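You operate a simulated robot arm through the tools that you are given. There is no shell and no other tool.

You are at the controls of a simulated robot arm. One attempt, no reset.

JOB
Clamp the blue-ended block and brush a patch of paste on its top.
Fine: the block lies in the flat vice already; pale green paste from the blue pot, by the small brush with the green back, on the bare steel of the top; the brush goes back to its spot; leave the stop and the other blocks. Set down upright: small brush with the green back. A coat counts when it lies all over at full strength: go over it till it gets no stronger.

The check looks at the end state, three seconds after you hand in, the way a careful person would. Anything else that was tipped, shoved, dropped, spilled or broken makes it a failure.

ROBOT AND FRAMES
A 7-joint arm with a two-finger parallel gripper, fixed in place. Base frame: the origin is on the floor under the middle of its stand, x ahead of it, y to its left, z up; the work surface is at about z = 86.8. Readings come in cm, rad, newtons and seconds.
With the tool pointing down near the work surface it reaches from about 24 to 68 cm from the base axis. Its first joint turns from -1.152 to 1.152 rad. Payload 2.4 kg.
The TCP is the grasp point between the finger pads, 3 cm short of the fingertips. In the tool frame z runs along the fingers and y along their closing line. The gripper opens to 9.4 cm. The fingers are 2.8 cm wide and 1 cm thick; the gripper's body (5 by 9.6 cm) begins 5.5 cm behind the TCP.
Orientation is that of the tool frame in the base frame, as a unit quaternion [w, x, y, z]. With the fingers straight down and closing along the base's y, the tool's x points along the base's -x, its y along +y and its z along -z.

CONTROLS
- The arm moves only by the tool servo_tool. Its arguments are lists of equal length, an entry for each row: "delta_pos": the shift along the tool's x, y, z in units of 40 mm (1.0 is 40 mm), a list of three; "turn": the turn, a rotation vector about the tool's x, y, z in units of 5 degrees (1.0 is 5 degrees), a list of three; "claw": the opening in per cent of the stroke, from 0 (shut) to 100 (fully open). In form: {"delta_pos": [[tx, ty, tz], ...], "turn": [[rx, ry, rz], ...], "claw": [claw, ...]}. A call has 1 to 20 rows; each row shifts and turns the commanded pose from where the row before left it, along the tool's axes as they then stand. A call with a number of a shift or a turn outside -1 to 1 is refused whole. A row lasts 0.2 s, in which the tool goes at most 5 cm and 0.15 rad; a call with a longer step from one row to the next is refused whole, and so is a gripper value outside its range. A pose out of reach is approached as far as the arm can. The call stops where the force on the tool passes 40 N (or 10 N more than at its start, if that is more) or the arm is blocked; 0.2 s more then pass. The fingers move at their own pace (about 15.3 cm/s each) and stop on an object; they squeeze with about 21 N. The grip force told is the motor's: it shows also when the fingers shut on nothing. Time passes only in rows, and 0.2 s behind the last, so rows that do not move let the fingers close. The reply holds the time, the measured pose of the TCP, the force on the tool along the base axes, the opening and the grip force, in the units named above and with some noise, with the torque about the TCP (base axes, N m) and any sound that the robot's microphone picked up.
- Cameras (640 x 400 px; columns grow to the right, rows downward): "scene" is fixed at [5.45, 48.66, 145.46]; the picture's right is [-0.58, -0.81, 0.00], its down [-0.38, 0.27, -0.88] and it looks along [0.72, -0.51, -0.47] (base axes); focal length 299 px, centre (320, 200). "wrist" rides on the gripper at [7.6, 1.4, -10.2] in the tool frame; the picture's right is [-0.18, 0.98, 0.00], its down [-0.75, -0.14, -0.64] and it looks along [-0.63, -0.12, 0.77] (tool axes); focal length 243 px, centre (320, 200). There is no depth. A picture from a camera that has moved, and an enlarged one, comes with that camera's place and axes in the base frame and with its lens.
- snapshot(camera): a new picture of that camera. The clock stands still meanwhile.
- zoom(camera, box): a new picture of the part [left, top, right, bottom] of that camera's present view, enlarged. The clock stands still meanwhile.
- job_done(): hands the job in; it is judged then, once.

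Nothing tells you positions but the pictures and the camera data. Unless the task says otherwise, let go and move clear before handing in.

The tools are called after "Emit:" as name(argument=value, ...) on one line, values as JSON. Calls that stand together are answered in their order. servo_tool: Moves the arm, as the interface text tells. Its arguments: {"type":"object","properties":{"delta_pos":{"type":"array"},"turn":{"type":"array"},"claw":{"type":"array"}},"required":["delta_pos","turn","claw"]} The other tools are called the same way: snapshot (camera) takes a picture; zoom (camera, box) takes an enlarged picture of a part of a camera's view; job_done () hands the job in.

At the start:

```text
clock: 0.0
ee_pos: [43.55, 10.86, 125.7]
tcp_rot: [0.0, 0.0, 1.0, 0.0]
contact_force: [-1.0, -0.4, -0.3]
ft_torque: [0.01, 0.04, -0.02]
opening: 9.38
finger_force: 0.1
```

scene: 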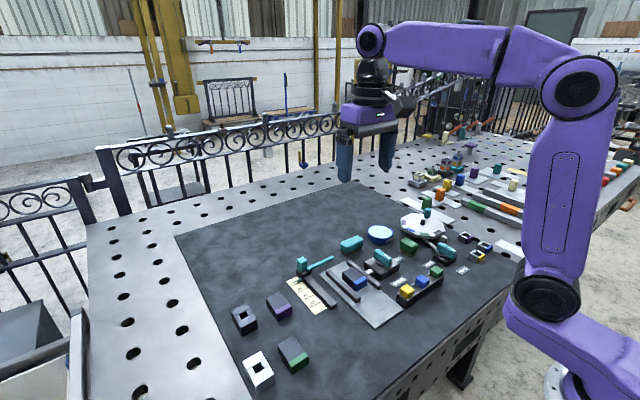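
wrist: 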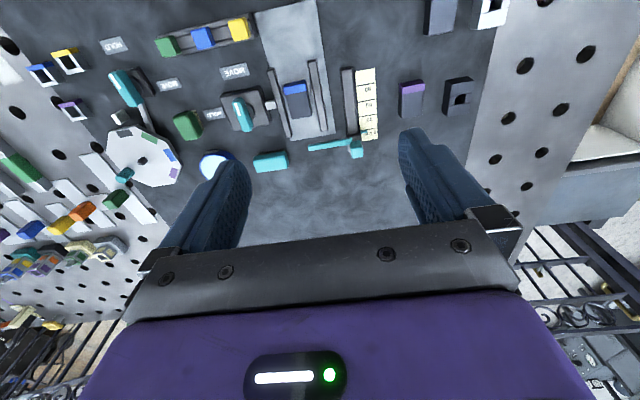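

I see a bench with a flat vice, a blue-ended block in it, pots, brushes and other items. I'll look closer at both cameras before moving.

Emit:
zoom(camera="scene", box=[280, 200, 520, 350])

Emit:
zoom(camera="wrist", box=[60, 0, 300, 150])

Emit:
zoom(camera="wrist", box=[200, 0, 440, 150])

Emit:
zoom(camera="wrist", box=[0, 60, 240, 210])

Emit:
zoom(camera="scene", box=[320, 215, 440, 290])

```text
2.67 times, centred on (400, 275) of scene
camera zoom: at [5.45, 48.66, 145.46], right [-0.58, -0.81, 0.0], down [-0.38, 0.27, -0.88], along [0.72, -0.51, -0.47], focal length 796 px, centre (107, 0)
```

zoom: 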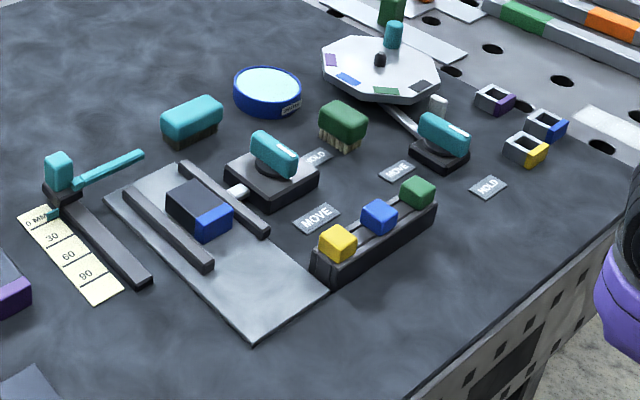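

```text
2.67 times, centred on (180, 75) of wrist
camera zoom: at [35.94, 12.17, 135.84], right [0.18, 0.98, 0.0], down [0.75, -0.14, 0.64], along [0.63, -0.12, -0.77], focal length 647 px, centre (693, 533)
```

zoom: 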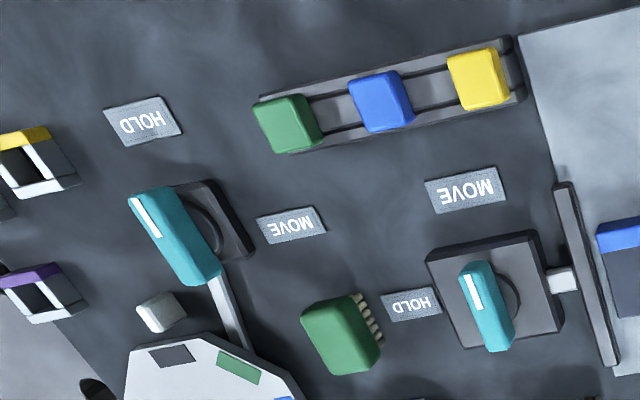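

```text
2.67 times, centred on (320, 75) of wrist
camera zoom: at [35.94, 12.17, 135.84], right [0.18, 0.98, 0.0], down [0.75, -0.14, 0.64], along [0.63, -0.12, -0.77], focal length 647 px, centre (320, 533)
```

zoom: 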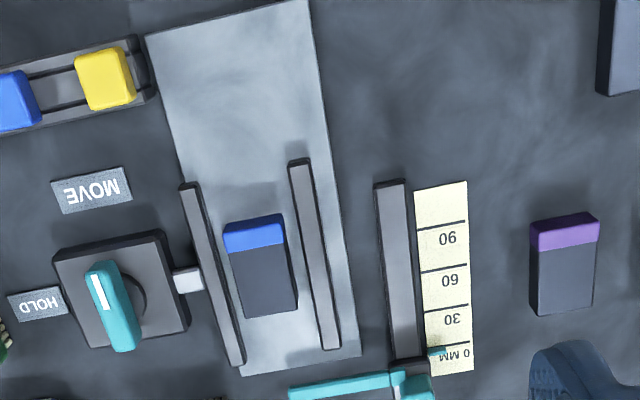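

```text
2.67 times, centred on (120, 135) of wrist
camera zoom: at [35.94, 12.17, 135.84], right [0.18, 0.98, 0.0], down [0.75, -0.14, 0.64], along [0.63, -0.12, -0.77], focal length 647 px, centre (853, 373)
```

zoom: 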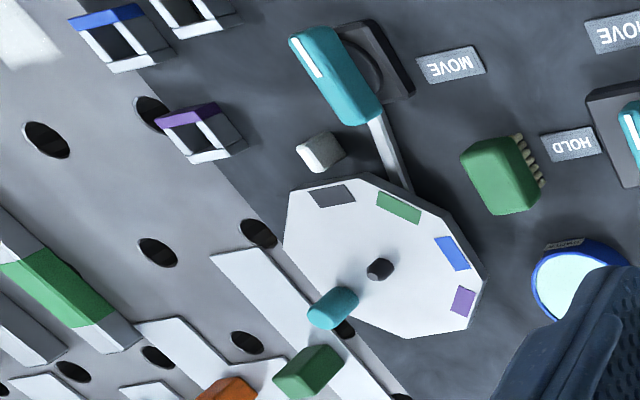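

```text
5.33 times, centred on (380, 252) of scene
camera zoom: at [5.45, 48.66, 145.46], right [-0.58, -0.81, 0.0], down [-0.38, 0.27, -0.88], along [0.72, -0.51, -0.47], focal length 1593 px, centre (0, -80)
```

zoom: 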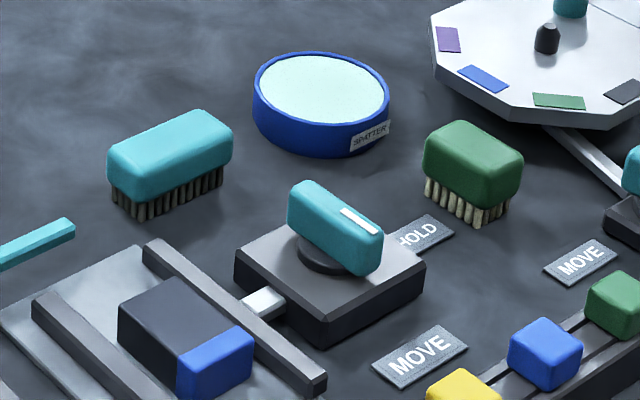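

The vice, its knob (pointing at MOVE), the blue pot and the green brush are about 50 cm ahead. I'll bring the wrist camera in for a closer look from a safe height.

Emit:
servo_tool(delta_pos=[[0.44, -0.58, 0.53], [0.44, -0.58, 0.53], [0.44, -0.58, 0.53], [0.44, -0.58, 0.53], [0.44, -0.58, 0.53], [0.44, -0.58, 0.53], [0, 0, 0]], turn=[[0, 0, 0], [0, 0, 0], [0, 0, 0], [0, 0, 0], [0, 0, 0], [0, 0, 0], [0, 0, 0]], claw=[100, 100, 100, 100, 100, 100, 100])

Emit:
snapshot(camera="wrist")

Emit:
snapshot(camera="scene")

```text
clock: 1.6
ee_pos: [33.03, -3.18, 112.96]
tcp_rot: [0.0, 0.0, 1.0, 0.0]
contact_force: [-0.1, 0.3, 0.0]
ft_torque: [-0.03, 0.01, 0.02]
opening: 9.42
finger_force: 0.0
```

```text
taken
camera wrist: at [25.32, -1.84, 123.12], right [0.18, 0.98, 0.0], down [0.75, -0.14, 0.64], along [0.63, -0.12, -0.77], focal length 243 px, centre (320, 200)
```

wrist: 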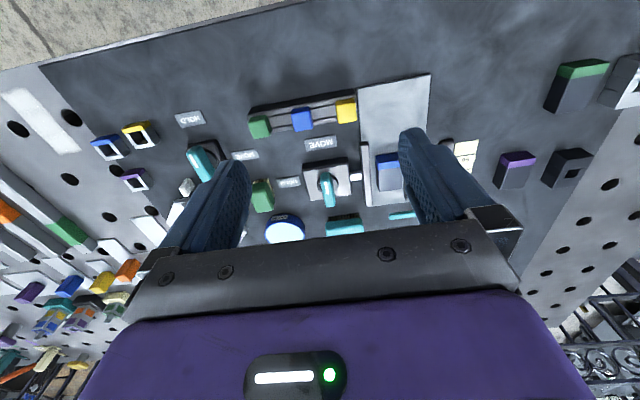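

```text
taken
```

scene: 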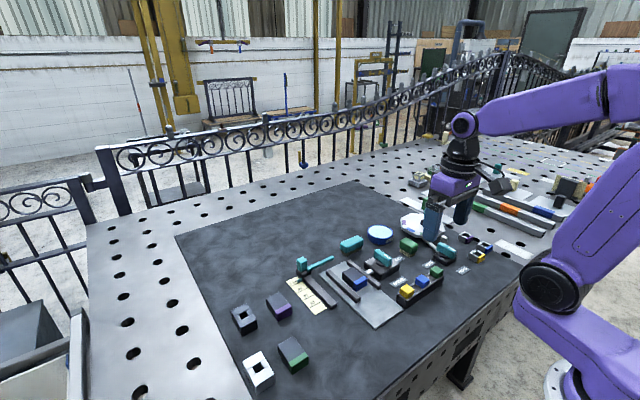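

The camera now sits lower over the bench. I'll enlarge the relevant parts to locate the knob, block, brush and pot.

Emit:
zoom(camera="wrist", box=[230, 130, 430, 255])

Emit:
zoom(camera="wrist", box=[290, 130, 410, 205])

Emit:
zoom(camera="wrist", box=[240, 170, 360, 245])

```text
3.20 times, centred on (330, 192) of wrist
camera zoom: at [25.32, -1.84, 123.12], right [0.18, 0.98, 0.0], down [0.75, -0.14, 0.64], along [0.63, -0.12, -0.77], focal length 776 px, centre (288, 224)
```

zoom: 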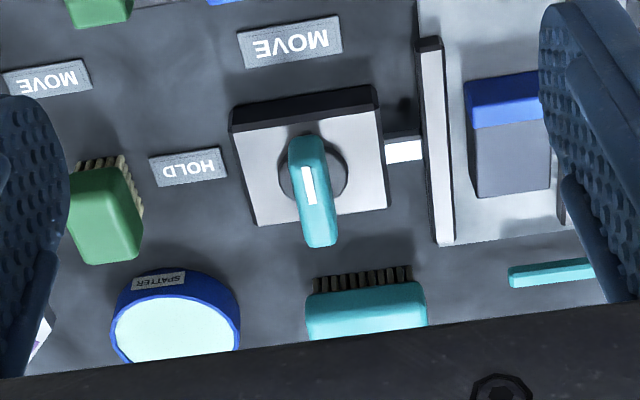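

```text
5.33 times, centred on (350, 168) of wrist
camera zoom: at [25.32, -1.84, 123.12], right [0.18, 0.98, 0.0], down [0.75, -0.14, 0.64], along [0.63, -0.12, -0.77], focal length 1294 px, centre (160, 373)
```

zoom: 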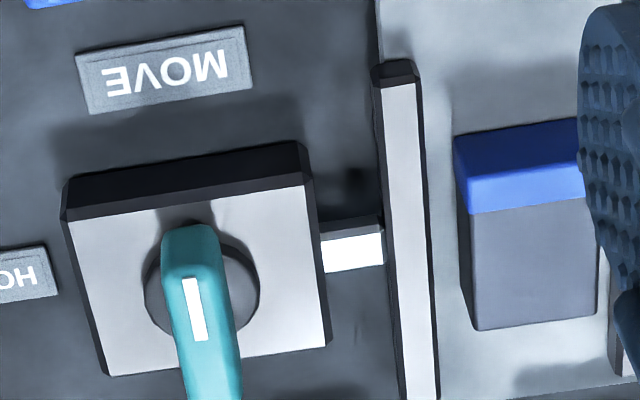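

```text
5.33 times, centred on (300, 208) of wrist
camera zoom: at [25.32, -1.84, 123.12], right [0.18, 0.98, 0.0], down [0.75, -0.14, 0.64], along [0.63, -0.12, -0.77], focal length 1294 px, centre (427, 160)
```

zoom: 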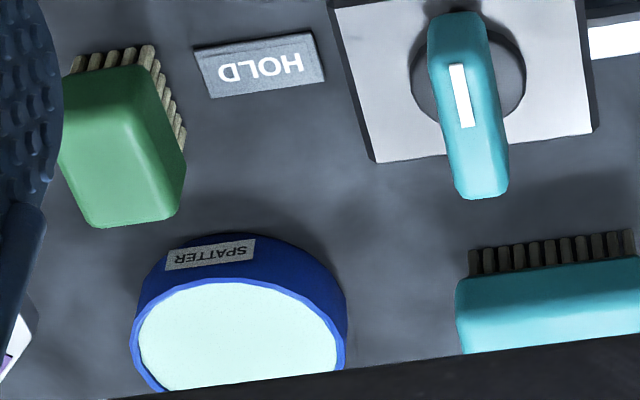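

The knob handle lies along x at about (50, -5) with its white mark toward MOVE (-x side); HOLD lies on the -y side. I'll move over and yaw the tool +90° to view from that side, which also tests the wrist range I need for turning the knob.

Emit:
servo_tool(delta_pos=[[-0.75, -0.54, 0.0], [-0.75, -0.54, 0.0], [-0.75, -0.54, 0.0], [-0.75, -0.54, 0.0], [-0.75, -0.54, 0.0], [0, 0, 0], [0, 0, 0], [0, 0, 0], [0, 0, 0], [0, 0, 0], [0, 0, 0], [0, 0, 0], [0, 0, 0], [0, 0, 0], [0, 0, 0], [0, 0, 0], [0, 0, 0], [0, 0, 0], [0, 0, 0], [0, 0, 0]], turn=[[0, 0, 0], [0, 0, 0], [0, 0, 0], [0, 0, 0], [0, 0, 0], [0, 0, -1], [0, 0, -1], [0, 0, -1], [0, 0, -1], [0, 0, -1], [0, 0, -1], [0, 0, -1], [0, 0, -1], [0, 0, -1], [0, 0, -1], [0, 0, -1], [0, 0, -1], [0, 0, -1], [0, 0, -1], [0, 0, -1]], claw=[100, 100, 100, 100, 100, 100, 100, 100, 100, 100, 100, 100, 100, 100, 100, 100, 100, 100, 100, 100])

Emit:
servo_tool(delta_pos=[[0, 0, 0], [0, 0, 0], [0, 0, 0], [0, 0, 0]], turn=[[0, 0, -1], [0, 0, -1], [0, 0, -1], [0, 0, 0]], claw=[100, 100, 100, 100])

Emit:
snapshot(camera="wrist")

```text
clock: 5.8
ee_pos: [48.15, -13.93, 113.01]
tcp_rot: [0.0, -0.609, 0.793, 0.001]
contact_force: [-0.5, -0.2, -0.6]
ft_torque: [-0.01, 0.01, 0.03]
opening: 9.39
finger_force: 0.0
```

```text
clock: 6.8
ee_pos: [48.15, -13.86, 112.92]
tcp_rot: [0.0, -0.707, 0.707, 0.0]
contact_force: [-1.0, -0.1, 0.7]
ft_torque: [0.03, 0.03, 0.0]
opening: 9.38
finger_force: 0.2
```

```text
taken
camera wrist: at [46.59, -21.6, 123.12], right [-0.98, 0.18, 0.0], down [0.14, 0.75, 0.64], along [0.12, 0.63, -0.77], focal length 243 px, centre (320, 200)
```

wrist: 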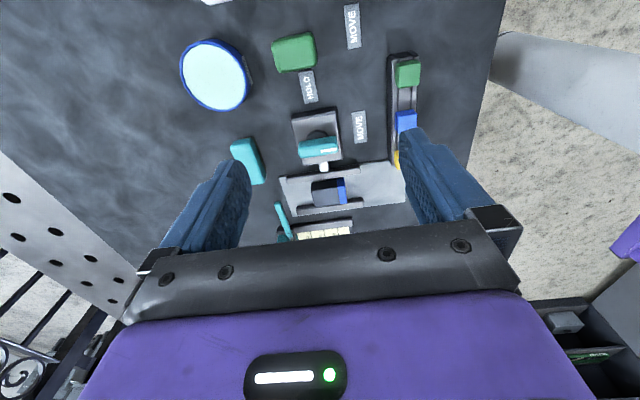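

Emit:
zoom(camera="wrist", box=[260, 20, 420, 120])

Emit:
zoom(camera="wrist", box=[260, 100, 420, 200])

Emit:
zoom(camera="wrist", box=[160, 20, 320, 120])

Emit:
zoom(camera="wrist", box=[270, 145, 390, 220])

```text
4.00 times, centred on (340, 70) of wrist
camera zoom: at [46.59, -21.6, 123.12], right [-0.98, 0.18, 0.0], down [0.14, 0.75, 0.64], along [0.12, 0.63, -0.77], focal length 970 px, centre (240, 720)
```

zoom: 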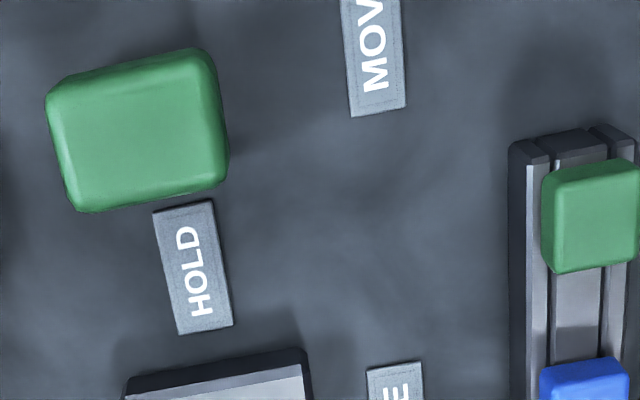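

```text
4.00 times, centred on (340, 150) of wrist
camera zoom: at [46.59, -21.6, 123.12], right [-0.98, 0.18, 0.0], down [0.14, 0.75, 0.64], along [0.12, 0.63, -0.77], focal length 970 px, centre (240, 400)
```

zoom: 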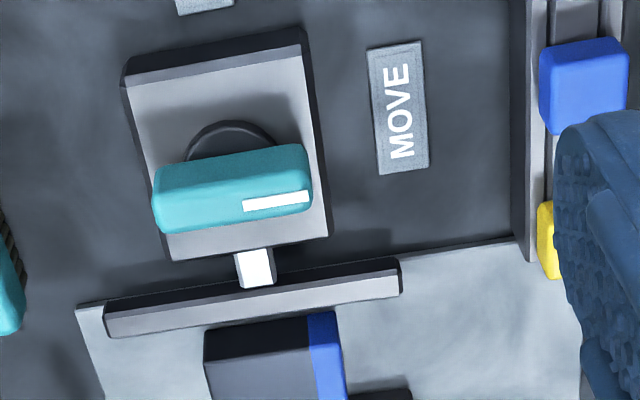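

```text
4.00 times, centred on (240, 70) of wrist
camera zoom: at [46.59, -21.6, 123.12], right [-0.98, 0.18, 0.0], down [0.14, 0.75, 0.64], along [0.12, 0.63, -0.77], focal length 970 px, centre (640, 720)
```

zoom: 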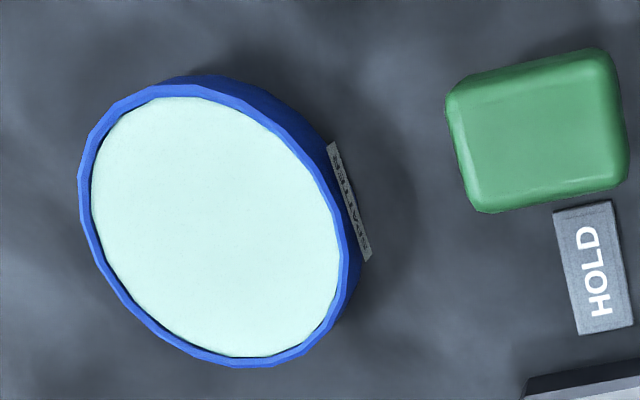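

```text
5.33 times, centred on (330, 182) of wrist
camera zoom: at [46.59, -21.6, 123.12], right [-0.98, 0.18, 0.0], down [0.14, 0.75, 0.64], along [0.12, 0.63, -0.77], focal length 1294 px, centre (267, 293)
```

zoom: 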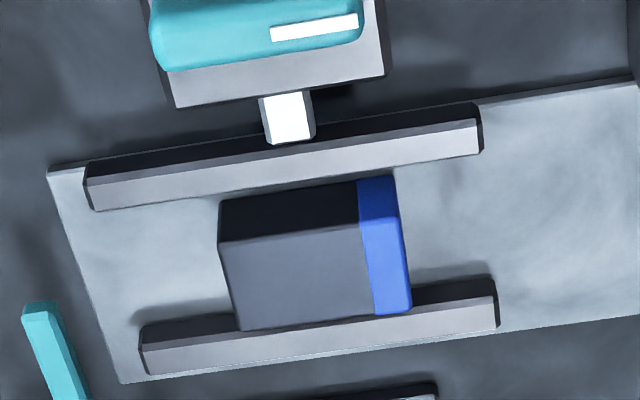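

The bench layout is now measured: knob centre ≈ (50, -5) with handle top ≈ 91.3, block top ≈ 89.8 with bare steel x 48.1–52.8, y 3.5–7.5, green brush ≈ (50.5, -17), pot ≈ (61.6, -16). I'll yaw back to 0 and hover over the knob.

Emit:
servo_tool(delta_pos=[[0, 0, 0], [0, 0, 0], [0, 0, 0], [0, 0, 0], [0, 0, 0], [0, 0, 0], [0, 0, 0], [0, 0, 0], [0, 0, 0], [0, 0, 0], [0, 0, 0], [0, 0, 0], [0, 0, 0], [0, 0, 0], [0, 0, 0], [0, 0, 0], [0, 0, 0], [0, 0, 0]], turn=[[0, 0, 1], [0, 0, 1], [0, 0, 1], [0, 0, 1], [0, 0, 1], [0, 0, 1], [0, 0, 1], [0, 0, 1], [0, 0, 1], [0, 0, 1], [0, 0, 1], [0, 0, 1], [0, 0, 1], [0, 0, 1], [0, 0, 1], [0, 0, 1], [0, 0, 1], [0, 0, 1]], claw=[100, 100, 100, 100, 100, 100, 100, 100, 100, 100, 100, 100, 100, 100, 100, 100, 100, 100])

Emit:
servo_tool(delta_pos=[[-0.15, 0.74, 0.7], [-0.15, 0.74, 0.7], [-0.15, 0.74, 0.7], [0, 0, 0.3], [0, 0, 0]], turn=[[0, 0, 0], [0, 0, 0], [0, 0, 0], [0, 0, 0], [0, 0, 0]], claw=[55, 55, 55, 55, 55])

Emit:
snapshot(camera="wrist")

Emit:
zoom(camera="scene", box=[320, 180, 440, 255])

```text
clock: 10.6
ee_pos: [48.03, -13.95, 112.95]
tcp_rot: [0.0, 0.001, 1.0, 0.0]
contact_force: [-0.6, 0.3, -0.4]
ft_torque: [0.02, -0.01, 0.01]
opening: 9.41
finger_force: 0.1
```

```text
clock: 11.8
ee_pos: [49.8, -4.95, 103.52]
tcp_rot: [-0.001, -0.001, 1.0, 0.0]
contact_force: [0.8, -0.5, 0.6]
ft_torque: [-0.01, -0.01, -0.01]
opening: 5.19
finger_force: 0.0
```

```text
taken
camera wrist: at [42.2, -3.61, 113.58], right [0.18, 0.98, 0.0], down [0.75, -0.14, 0.64], along [0.63, -0.12, -0.77], focal length 243 px, centre (320, 200)
```

wrist: 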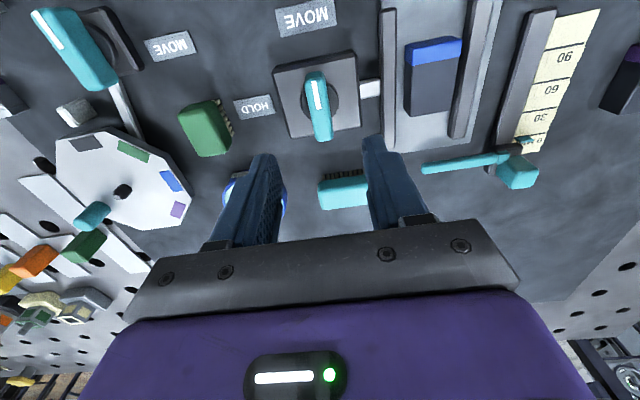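

```text
5.33 times, centred on (380, 218) of scene
camera zoom: at [5.45, 48.66, 145.46], right [-0.58, -0.81, 0.0], down [-0.38, 0.27, -0.88], along [0.72, -0.51, -0.47], focal length 1593 px, centre (0, 107)
```

zoom: 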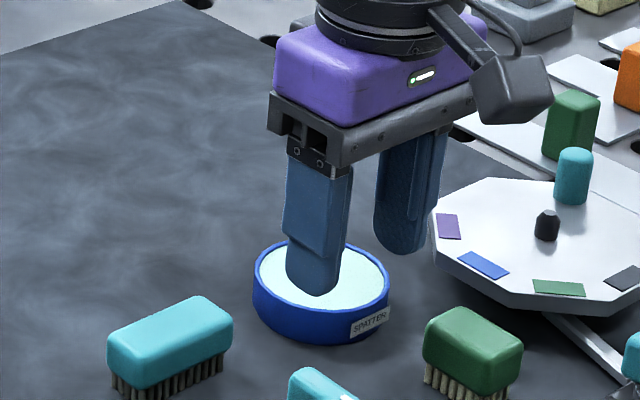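

The gripper hovers over the knob with the fingers on either side of the handle's line. I'll enlarge to fix the handle's centre before going down.

Emit:
zoom(camera="wrist", box=[240, 40, 400, 140])

Emit:
zoom(camera="wrist", box=[360, 0, 520, 100])

Emit:
zoom(camera="wrist", box=[160, 80, 320, 180])

```text
4.00 times, centred on (320, 90) of wrist
camera zoom: at [42.2, -3.61, 113.58], right [0.18, 0.98, 0.0], down [0.75, -0.14, 0.64], along [0.63, -0.12, -0.77], focal length 970 px, centre (320, 640)
```

zoom: 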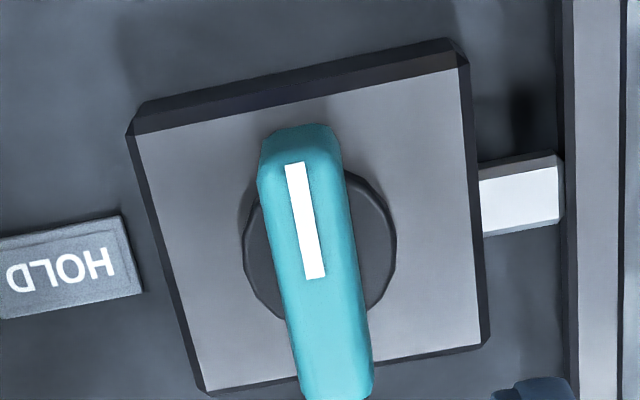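

```text
4.00 times, centred on (440, 50) of wrist
camera zoom: at [42.2, -3.61, 113.58], right [0.18, 0.98, 0.0], down [0.75, -0.14, 0.64], along [0.63, -0.12, -0.77], focal length 970 px, centre (-160, 800)
```

zoom: 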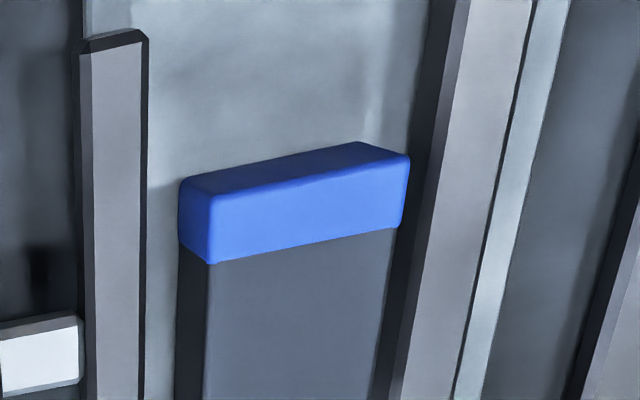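

```text
4.00 times, centred on (240, 130) of wrist
camera zoom: at [42.2, -3.61, 113.58], right [0.18, 0.98, 0.0], down [0.75, -0.14, 0.64], along [0.63, -0.12, -0.77], focal length 970 px, centre (640, 480)
```

zoom: 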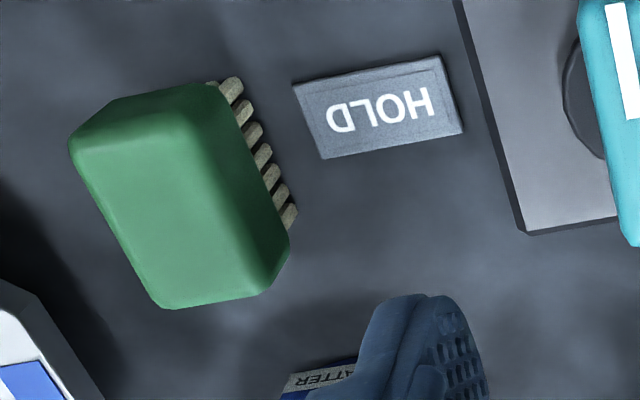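

The handle centre is at about (49.95, -5.03), aligned with x; the box top is about z = 89. I'll descend so the fingertips straddle the handle just above the box.

Emit:
servo_tool(delta_pos=[[-0.0375, 0, 0.7], [0, 0, 0.7], [0, 0, 0.6], [0, 0, 0.4], [0, 0, 0.15], [0, 0, 0.1], [0, 0, 0]], turn=[[0, 0, 0], [0, 0, 0], [0, 0, 0], [0, 0, 0], [0, 0, 0], [0, 0, 0], [0, 0, 0]], claw=[55, 55, 55, 55, 55, 55, 55])

Emit:
snapshot(camera="wrist")

Emit:
zoom(camera="scene", box=[320, 200, 440, 275])

```text
clock: 13.4
ee_pos: [50.01, -5.1, 92.82]
tcp_rot: [0.0, 0.0, 1.0, 0.0]
contact_force: [0.7, -0.3, -0.7]
ft_torque: [-0.01, 0.02, 0.02]
opening: 5.16
finger_force: 0.0
```

```text
taken
camera wrist: at [42.33, -3.65, 102.92], right [0.18, 0.98, 0.0], down [0.75, -0.14, 0.64], along [0.63, -0.12, -0.77], focal length 243 px, centre (320, 200)
```

wrist: 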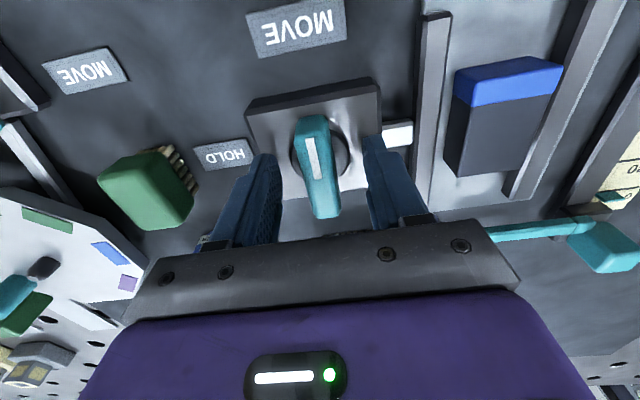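

```text
5.33 times, centred on (380, 238) of scene
camera zoom: at [5.45, 48.66, 145.46], right [-0.58, -0.81, 0.0], down [-0.38, 0.27, -0.88], along [0.72, -0.51, -0.47], focal length 1593 px, centre (0, 0)
```

zoom: 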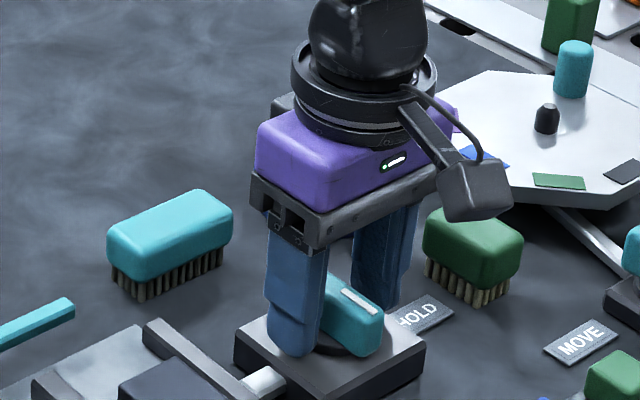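

The fingers straddle the handle cleanly. I'll close on it now.

Emit:
servo_tool(delta_pos=[[0, 0, 0], [0, 0, 0], [0, 0, 0], [0, 0, 0]], turn=[[0, 0, 0], [0, 0, 0], [0, 0, 0], [0, 0, 0]], claw=[10, 10, 10, 10])

Emit:
snapshot(camera="wrist")

```text
clock: 14.4
ee_pos: [50.01, -4.95, 92.88]
tcp_rot: [0.001, 0.0, 1.0, 0.0]
contact_force: [-1.8, -0.6, 39.4]
ft_torque: [0.14, 2.47, -0.01]
opening: 1.77
finger_force: 45.3
```

```text
taken
camera wrist: at [42.34, -3.65, 103.05], right [0.18, 0.98, 0.0], down [0.75, -0.14, 0.64], along [0.63, -0.12, -0.77], focal length 243 px, centre (320, 200)
```

wrist: 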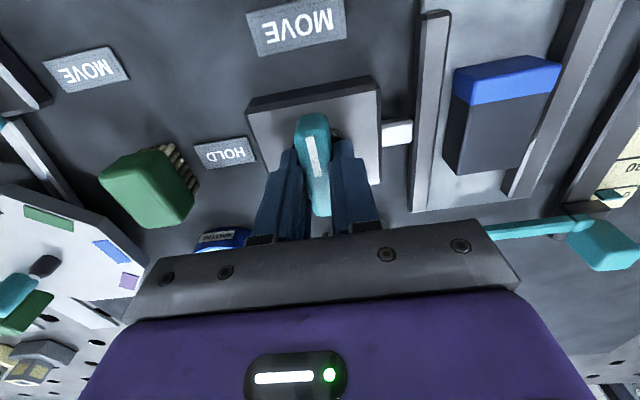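

Closing produced a 39 N upward push, so the tips are probably riding on the knob's disk. I'll open, raise by 4 mm and close again.

Emit:
servo_tool(delta_pos=[[0, 0, 0], [0, 0, 0], [0, 0, -0.1], [0, 0, 0]], turn=[[0, 0, 0], [0, 0, 0], [0, 0, 0], [0, 0, 0]], claw=[45, 45, 45, 45])

Emit:
zoom(camera="wrist", box=[240, 80, 400, 240])

Emit:
servo_tool(delta_pos=[[0, 0, 0], [0, 0, 0], [0, 0, 0], [0, 0, 0]], turn=[[0, 0, 0], [0, 0, 0], [0, 0, 0], [0, 0, 0]], claw=[16, 16, 16, 16])

Emit:
zoom(camera="wrist", box=[240, 80, 400, 240])

Emit:
zoom(camera="scene", box=[350, 225, 410, 265])

```text
clock: 15.4
ee_pos: [49.93, -4.97, 93.19]
tcp_rot: [0.0, 0.001, 1.0, 0.0]
contact_force: [0.9, 0.7, 0.2]
ft_torque: [-0.01, 0.0, 0.02]
opening: 4.21
finger_force: 0.1
```

```text
2.50 times, centred on (320, 160) of wrist
camera zoom: at [42.31, -3.67, 103.32], right [0.18, 0.98, 0.0], down [0.75, -0.14, 0.64], along [0.63, -0.12, -0.77], focal length 606 px, centre (320, 300)
```

zoom: 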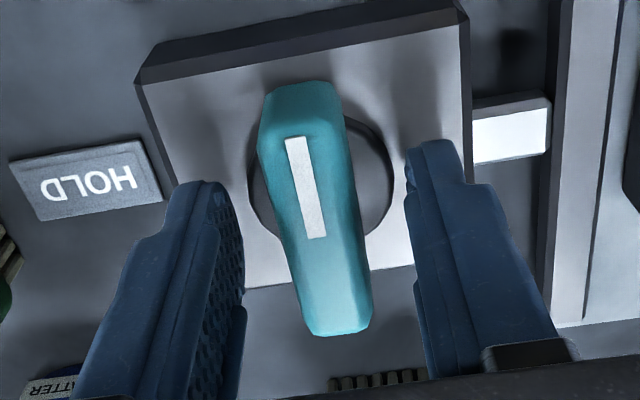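

```text
clock: 16.4
ee_pos: [49.98, -4.95, 93.1]
tcp_rot: [0.001, 0.0, 1.0, 0.0]
contact_force: [-0.4, 2.3, -0.1]
ft_torque: [0.03, -0.09, 0.0]
opening: 1.78
finger_force: 45.2
```

```text
2.50 times, centred on (320, 160) of wrist
camera zoom: at [42.31, -3.65, 103.33], right [0.18, 0.98, 0.0], down [0.75, -0.14, 0.64], along [0.63, -0.12, -0.77], focal length 606 px, centre (320, 300)
```

zoom: 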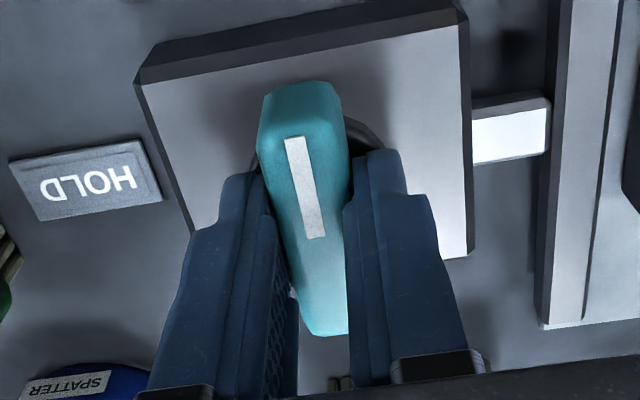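

```text
10.00 times, centred on (380, 245) of scene
camera zoom: at [5.45, 48.66, 145.46], right [-0.58, -0.81, 0.0], down [-0.38, 0.27, -0.88], along [0.72, -0.51, -0.47], focal length 2987 px, centre (-280, -250)
```

zoom: 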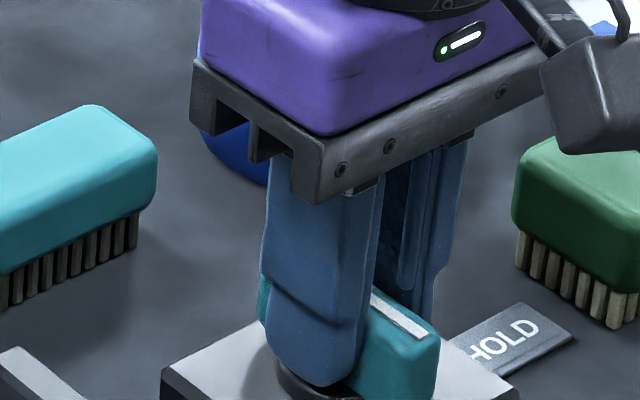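

The grip on the handle is clean now. I'll turn it 30° toward HOLD first and check the forces.

Emit:
servo_tool(delta_pos=[[0, 0, 0], [0, 0, 0], [0, 0, 0], [0, 0, 0], [0, 0, 0], [0, 0, 0], [0, 0, 0]], turn=[[0, 0, -1], [0, 0, -1], [0, 0, -1], [0, 0, -1], [0, 0, -1], [0, 0, -1], [0, 0, 0]], claw=[10, 10, 10, 10, 10, 10, 10])

Emit:
snapshot(camera="wrist")

```text
clock: 18.0
ee_pos: [49.93, -5.05, 93.21]
tcp_rot: [0.0, -0.258, 0.966, 0.0]
contact_force: [-2.8, 3.9, 7.3]
ft_torque: [-0.04, 0.28, 0.05]
opening: 1.82
finger_force: 44.9
```

```text
taken
camera wrist: at [42.62, -7.68, 103.33], right [-0.33, 0.94, 0.0], down [0.72, 0.26, 0.64], along [0.61, 0.21, -0.77], focal length 243 px, centre (320, 200)
```

wrist: 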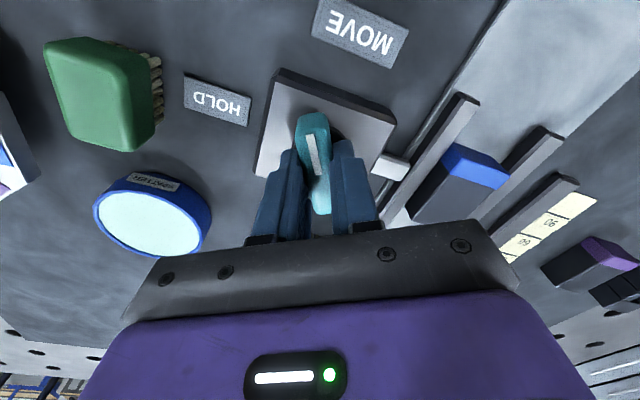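

The handle turns with the gripper at small forces. I'll continue toward 90°.

Emit:
servo_tool(delta_pos=[[0, 0, 0], [0, 0, 0], [0, 0, 0], [0, 0, 0], [0, 0, 0], [0, 0, 0], [0, 0, 0]], turn=[[0, 0, -1], [0, 0, -1], [0, 0, -1], [0, 0, -1], [0, 0, -1], [0, 0, -1], [0, 0, 0]], claw=[10, 10, 10, 10, 10, 10, 10])

Emit:
snapshot(camera="wrist")

```text
clock: 19.6
ee_pos: [50.01, -4.98, 93.08]
tcp_rot: [0.0, -0.501, 0.866, 0.001]
contact_force: [-4.4, 2.6, 7.1]
ft_torque: [0.64, -0.33, 0.0]
opening: 1.77
finger_force: 45.8
```

```text
taken
camera wrist: at [44.9, -10.99, 103.32], right [-0.76, 0.65, 0.0], down [0.5, 0.58, 0.64], along [0.42, 0.49, -0.77], focal length 243 px, centre (320, 200)
```

wrist: 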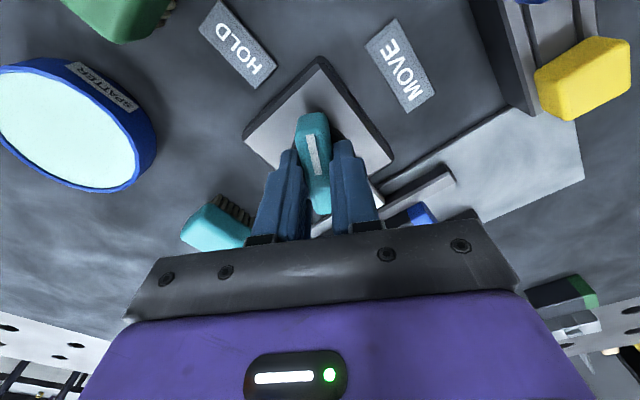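

Two thirds of the way with no trouble. I'll turn the last 30°.

Emit:
servo_tool(delta_pos=[[0, 0, 0], [0, 0, 0], [0, 0, 0], [0, 0, 0], [0, 0, 0], [0, 0, 0], [0, 0, 0]], turn=[[0, 0, -1], [0, 0, -1], [0, 0, -1], [0, 0, -1], [0, 0, -1], [0, 0, -1], [0, 0, 0]], claw=[10, 10, 10, 10, 10, 10, 10])

Emit:
snapshot(camera="wrist")

Emit:
zoom(camera="scene", box=[320, 230, 440, 305])

```text
clock: 21.2
ee_pos: [50.11, -5.05, 93.21]
tcp_rot: [0.0, 0.708, -0.706, 0.0]
contact_force: [-4.4, 2.7, 11.4]
ft_torque: [0.11, 0.09, -0.16]
opening: 1.82
finger_force: 44.5
```

```text
taken
camera wrist: at [48.53, -12.72, 103.33], right [-0.98, 0.18, 0.0], down [0.14, 0.75, 0.64], along [0.12, 0.63, -0.77], focal length 243 px, centre (320, 200)
```

wrist: 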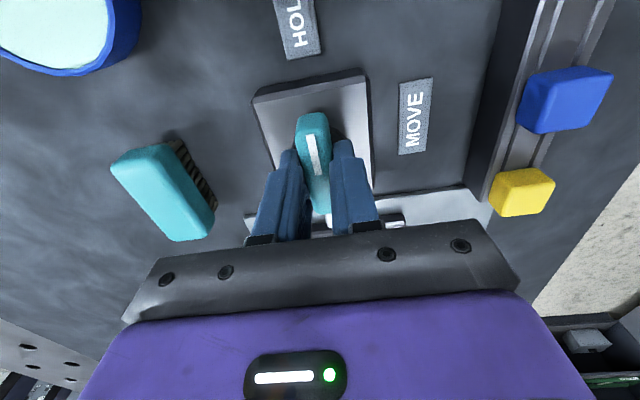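

```text
5.33 times, centred on (380, 268) of scene
camera zoom: at [5.42, 48.67, 145.46], right [-0.58, -0.81, 0.0], down [-0.38, 0.27, -0.88], along [0.72, -0.51, -0.47], focal length 1593 px, centre (0, -160)
```

zoom: 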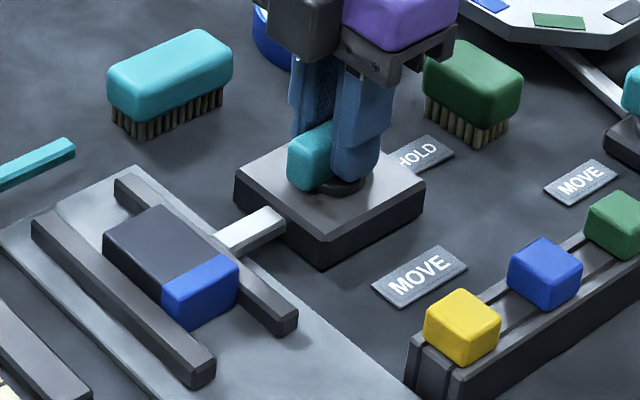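

The pointer now aims at HOLD and the jaw has closed onto the block. I'll let go, lift and check that it stays.

Emit:
servo_tool(delta_pos=[[0, 0, 0], [0, 0, 0], [0, 0, -0.5], [0, 0, -0.8], [0, 0, -0.8], [0, 0, -0.8], [0, 0, 0]], turn=[[0, 0, 0], [0, 0, 0], [0, 0, 0], [0, 0, 0], [0, 0, 0], [0, 0, 0], [0, 0, 0]], claw=[45, 45, 45, 45, 45, 45, 45])

Emit:
snapshot(camera="wrist")

Emit:
zoom(camera="wrist", box=[220, 0, 420, 125])

Emit:
zoom(camera="scene", box=[320, 230, 440, 305])

```text
clock: 22.8
ee_pos: [49.9, -5.07, 104.97]
tcp_rot: [0.0, 0.707, -0.707, 0.0]
contact_force: [-0.6, -0.2, 0.7]
ft_torque: [-0.01, -0.01, 0.01]
opening: 4.27
finger_force: 0.1
```

```text
taken
camera wrist: at [48.54, -12.76, 115.03], right [-0.98, 0.18, 0.0], down [0.14, 0.75, 0.64], along [0.12, 0.63, -0.77], focal length 243 px, centre (320, 200)
```

wrist: 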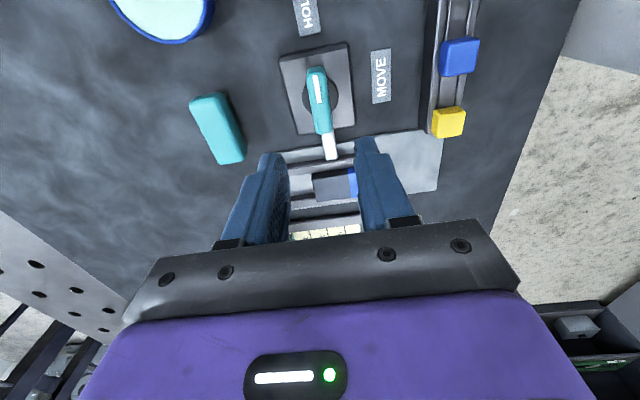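

```text
3.20 times, centred on (320, 62) of wrist
camera zoom: at [48.54, -12.76, 115.03], right [-0.98, 0.18, 0.0], down [0.14, 0.75, 0.64], along [0.12, 0.63, -0.77], focal length 776 px, centre (320, 640)
```

zoom: 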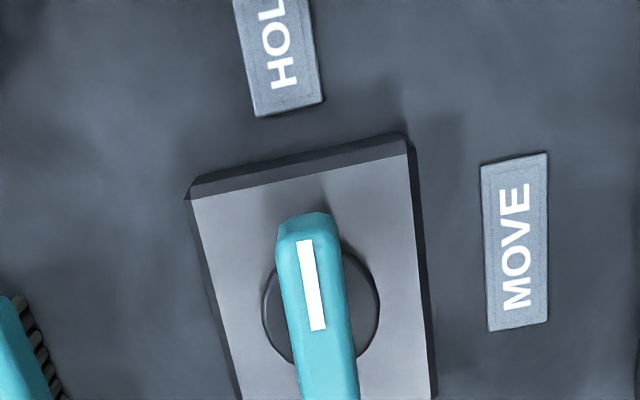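

```text
5.33 times, centred on (380, 268) of scene
camera zoom: at [5.45, 48.66, 145.46], right [-0.58, -0.81, 0.0], down [-0.38, 0.27, -0.88], along [0.72, -0.51, -0.47], focal length 1593 px, centre (0, -160)
```

zoom: 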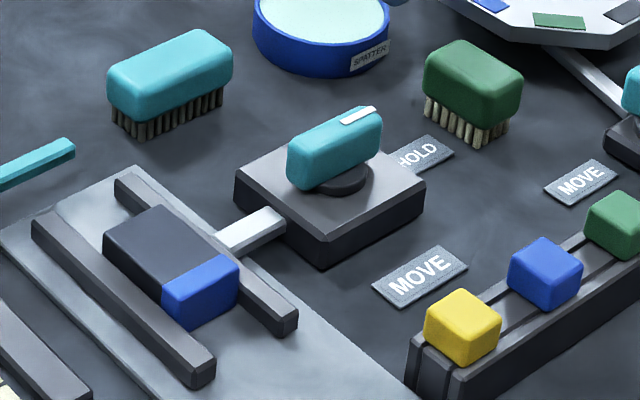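

The vice holds: knob at HOLD, jaw against the block. Next I'll yaw back to 0, open the fingers and hover over the green brush.

Emit:
servo_tool(delta_pos=[[0, 0, 0], [0, 0, 0], [0, 0, 0], [0, 0, 0], [0, 0, 0], [0, 0, 0], [0, 0, 0], [0, 0, 0], [0, 0, 0], [0, 0, 0], [0, 0, 0], [0, 0, 0], [0, 0, 0], [0, 0, 0], [0, 0, 0], [0, 0, 0], [0, 0, 0], [0, 0, 0]], turn=[[0, 0, 1], [0, 0, 1], [0, 0, 1], [0, 0, 1], [0, 0, 1], [0, 0, 1], [0, 0, 1], [0, 0, 1], [0, 0, 1], [0, 0, 1], [0, 0, 1], [0, 0, 1], [0, 0, 1], [0, 0, 1], [0, 0, 1], [0, 0, 1], [0, 0, 1], [0, 0, 1]], claw=[70, 70, 70, 70, 70, 70, 70, 70, 70, 70, 70, 70, 70, 70, 70, 70, 70, 70])

Emit:
servo_tool(delta_pos=[[-0.034, -0.7475, 0.1], [-0.034, -0.7475, 0.1], [-0.034, -0.7475, 0.1], [-0.034, -0.7475, 0.1], [0, 0, 0]], turn=[[0, 0, 0], [0, 0, 0], [0, 0, 0], [0, 0, 0], [0, 0, 0]], claw=[70, 70, 70, 70, 70])

Emit:
snapshot(camera="wrist")

Emit:
zoom(camera="wrist", box=[240, 40, 400, 140])

Emit:
zoom(camera="scene", box=[380, 215, 440, 255])

```text
clock: 26.6
ee_pos: [50.12, -4.97, 104.73]
tcp_rot: [0.0, 0.001, 1.0, 0.0]
contact_force: [-1.0, 0.4, 0.2]
ft_torque: [0.0, 0.02, 0.0]
opening: 6.58
finger_force: 0.0
```

```text
clock: 27.8
ee_pos: [50.52, -17.01, 103.09]
tcp_rot: [0.0, 0.0, 1.0, 0.001]
contact_force: [0.3, -0.5, 0.3]
ft_torque: [-0.01, 0.03, -0.04]
opening: 6.59
finger_force: 0.0
```

```text
taken
camera wrist: at [42.87, -15.66, 113.31], right [0.18, 0.98, 0.0], down [0.75, -0.14, 0.64], along [0.63, -0.12, -0.77], focal length 243 px, centre (320, 200)
```

wrist: 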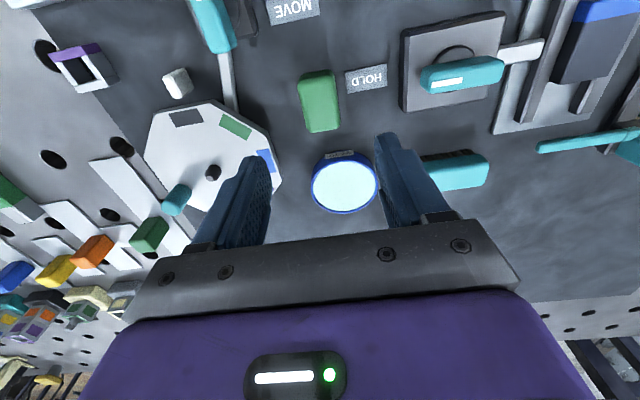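

```text
4.00 times, centred on (320, 90) of wrist
camera zoom: at [42.87, -15.66, 113.31], right [0.18, 0.98, 0.0], down [0.75, -0.14, 0.64], along [0.63, -0.12, -0.77], focal length 970 px, centre (320, 640)
```

zoom: 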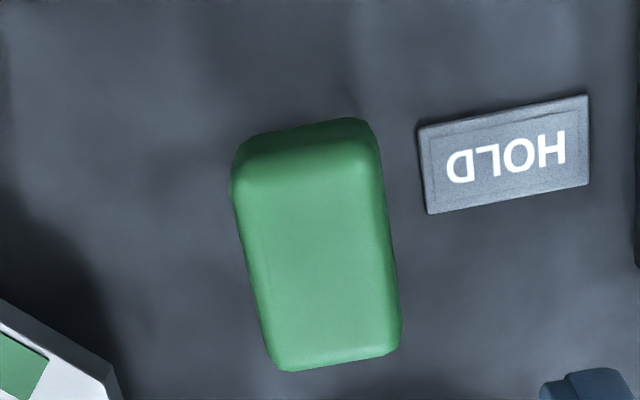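

```text
10.00 times, centred on (410, 235) of scene
camera zoom: at [5.45, 48.65, 145.46], right [-0.58, -0.81, 0.0], down [-0.38, 0.27, -0.88], along [0.72, -0.51, -0.47], focal length 2987 px, centre (-580, -150)
```

zoom: 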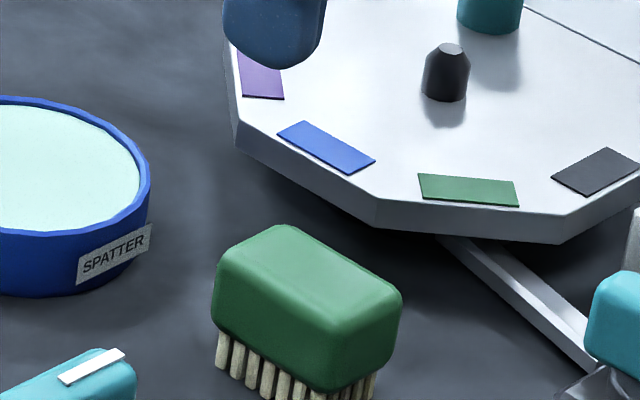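

The brush is centred at about (50.6, -17.05), green back from z ≈ 88.4 to 90.3. I'll descend with the tips at the bottom of the green back.

Emit:
servo_tool(delta_pos=[[-0.03, 0, 0.8], [0, 0, 0.8], [0, 0, 0.7], [0, 0, 0.4], [0, 0, 0.2], [0, 0, 0.1], [0, 0, 0]], turn=[[0, 0, 0], [0, 0, 0], [0, 0, 0], [0, 0, 0], [0, 0, 0], [0, 0, 0], [0, 0, 0]], claw=[60, 60, 60, 60, 60, 60, 60])

Emit:
snapshot(camera="wrist")

Emit:
zoom(camera="scene", box=[380, 215, 440, 255])

```text
clock: 29.4
ee_pos: [50.64, -16.92, 91.15]
tcp_rot: [0.0, 0.001, 1.0, 0.0]
contact_force: [-0.2, 0.1, -0.3]
ft_torque: [0.02, -0.03, -0.01]
opening: 5.63
finger_force: 0.1
```

```text
taken
camera wrist: at [43.01, -15.62, 101.34], right [0.18, 0.98, 0.0], down [0.75, -0.14, 0.64], along [0.63, -0.12, -0.77], focal length 243 px, centre (320, 200)
```

wrist: 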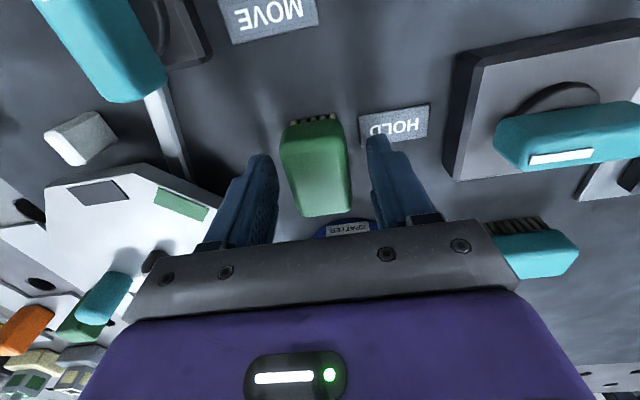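

```text
10.00 times, centred on (410, 235) of scene
camera zoom: at [5.45, 48.66, 145.46], right [-0.58, -0.81, 0.0], down [-0.38, 0.27, -0.88], along [0.72, -0.51, -0.47], focal length 2987 px, centre (-580, -150)
```

zoom: 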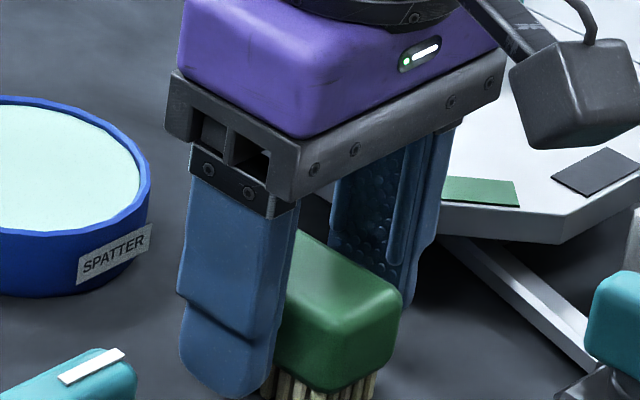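

The fingers straddle the green brush evenly. I'll close on it.

Emit:
servo_tool(delta_pos=[[0, 0, 0], [0, 0, 0], [0, 0, 0], [0, 0, 0]], turn=[[0, 0, 0], [0, 0, 0], [0, 0, 0], [0, 0, 0]], claw=[20, 20, 20, 20])

Emit:
zoom(camera="scene", box=[380, 215, 440, 255])

Emit:
zoom(camera="wrist", box=[240, 90, 400, 240])

```text
clock: 30.4
ee_pos: [50.64, -16.97, 91.12]
tcp_rot: [0.0, 0.001, 1.0, 0.0]
contact_force: [1.2, -0.5, -0.1]
ft_torque: [-0.02, 0.01, 0.0]
opening: 3.77
finger_force: 21.3
```

```text
10.00 times, centred on (410, 235) of scene
camera zoom: at [5.45, 48.66, 145.46], right [-0.58, -0.81, 0.0], down [-0.38, 0.27, -0.88], along [0.72, -0.51, -0.47], focal length 2987 px, centre (-580, -150)
```

zoom: 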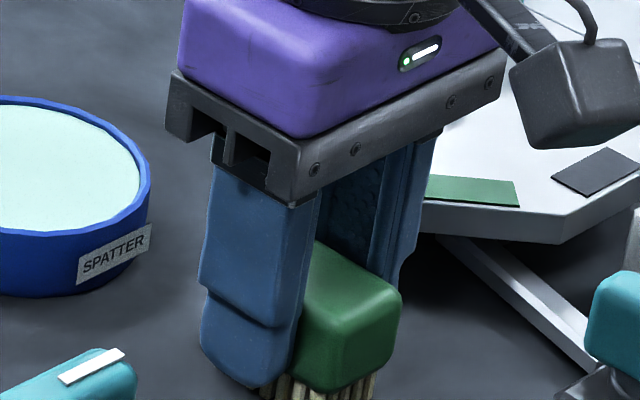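

```text
2.67 times, centred on (320, 165) of wrist
camera zoom: at [43.01, -15.62, 101.35], right [0.18, 0.98, 0.0], down [0.75, -0.14, 0.64], along [0.63, -0.12, -0.77], focal length 647 px, centre (320, 293)
```

zoom: 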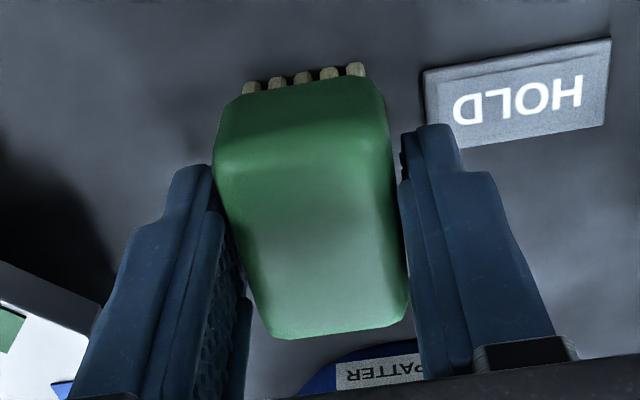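

The brush is gripped (21 N). I'll lift it 8 cm and check it hangs level, then head toward the pot.

Emit:
servo_tool(delta_pos=[[0, 0, -0.2], [0, 0, -0.6], [0, 0, -0.6], [0, 0, -0.6], [0, 0, 0]], turn=[[0, 0, 0], [0, 0, 0], [0, 0, 0], [0, 0, 0], [0, 0, 0]], claw=[20, 20, 20, 20, 20])

Emit:
zoom(camera="scene", box=[360, 185, 456, 245])

Emit:
snapshot(camera="wrist")

```text
clock: 31.6
ee_pos: [50.7, -17.02, 99.26]
tcp_rot: [0.001, 0.0, 1.0, 0.0]
contact_force: [0.0, 0.0, -0.7]
ft_torque: [0.0, -0.03, 0.01]
opening: 3.74
finger_force: 20.9
```

```text
6.67 times, centred on (408, 215) of scene
camera zoom: at [5.45, 48.66, 145.46], right [-0.58, -0.81, 0.0], down [-0.38, 0.27, -0.88], along [0.72, -0.51, -0.47], focal length 1991 px, centre (-267, 100)
```

zoom: 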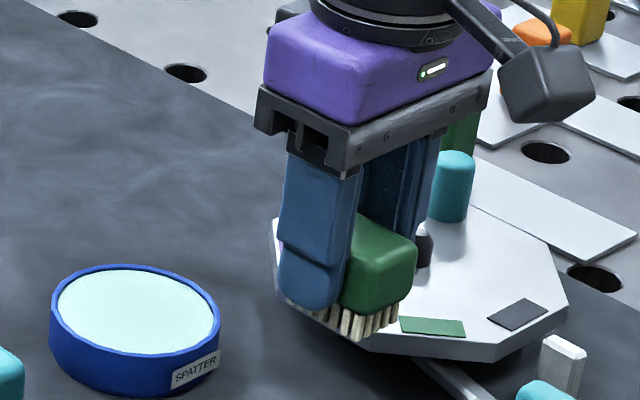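

```text
taken
camera wrist: at [42.97, -15.69, 109.38], right [0.18, 0.98, 0.0], down [0.75, -0.14, 0.64], along [0.63, -0.12, -0.77], focal length 243 px, centre (320, 200)
```

wrist: 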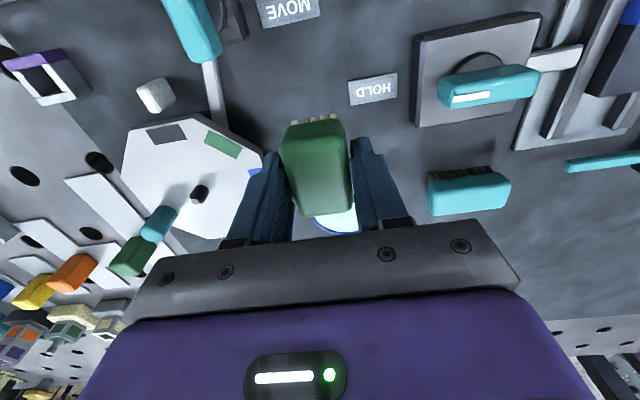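

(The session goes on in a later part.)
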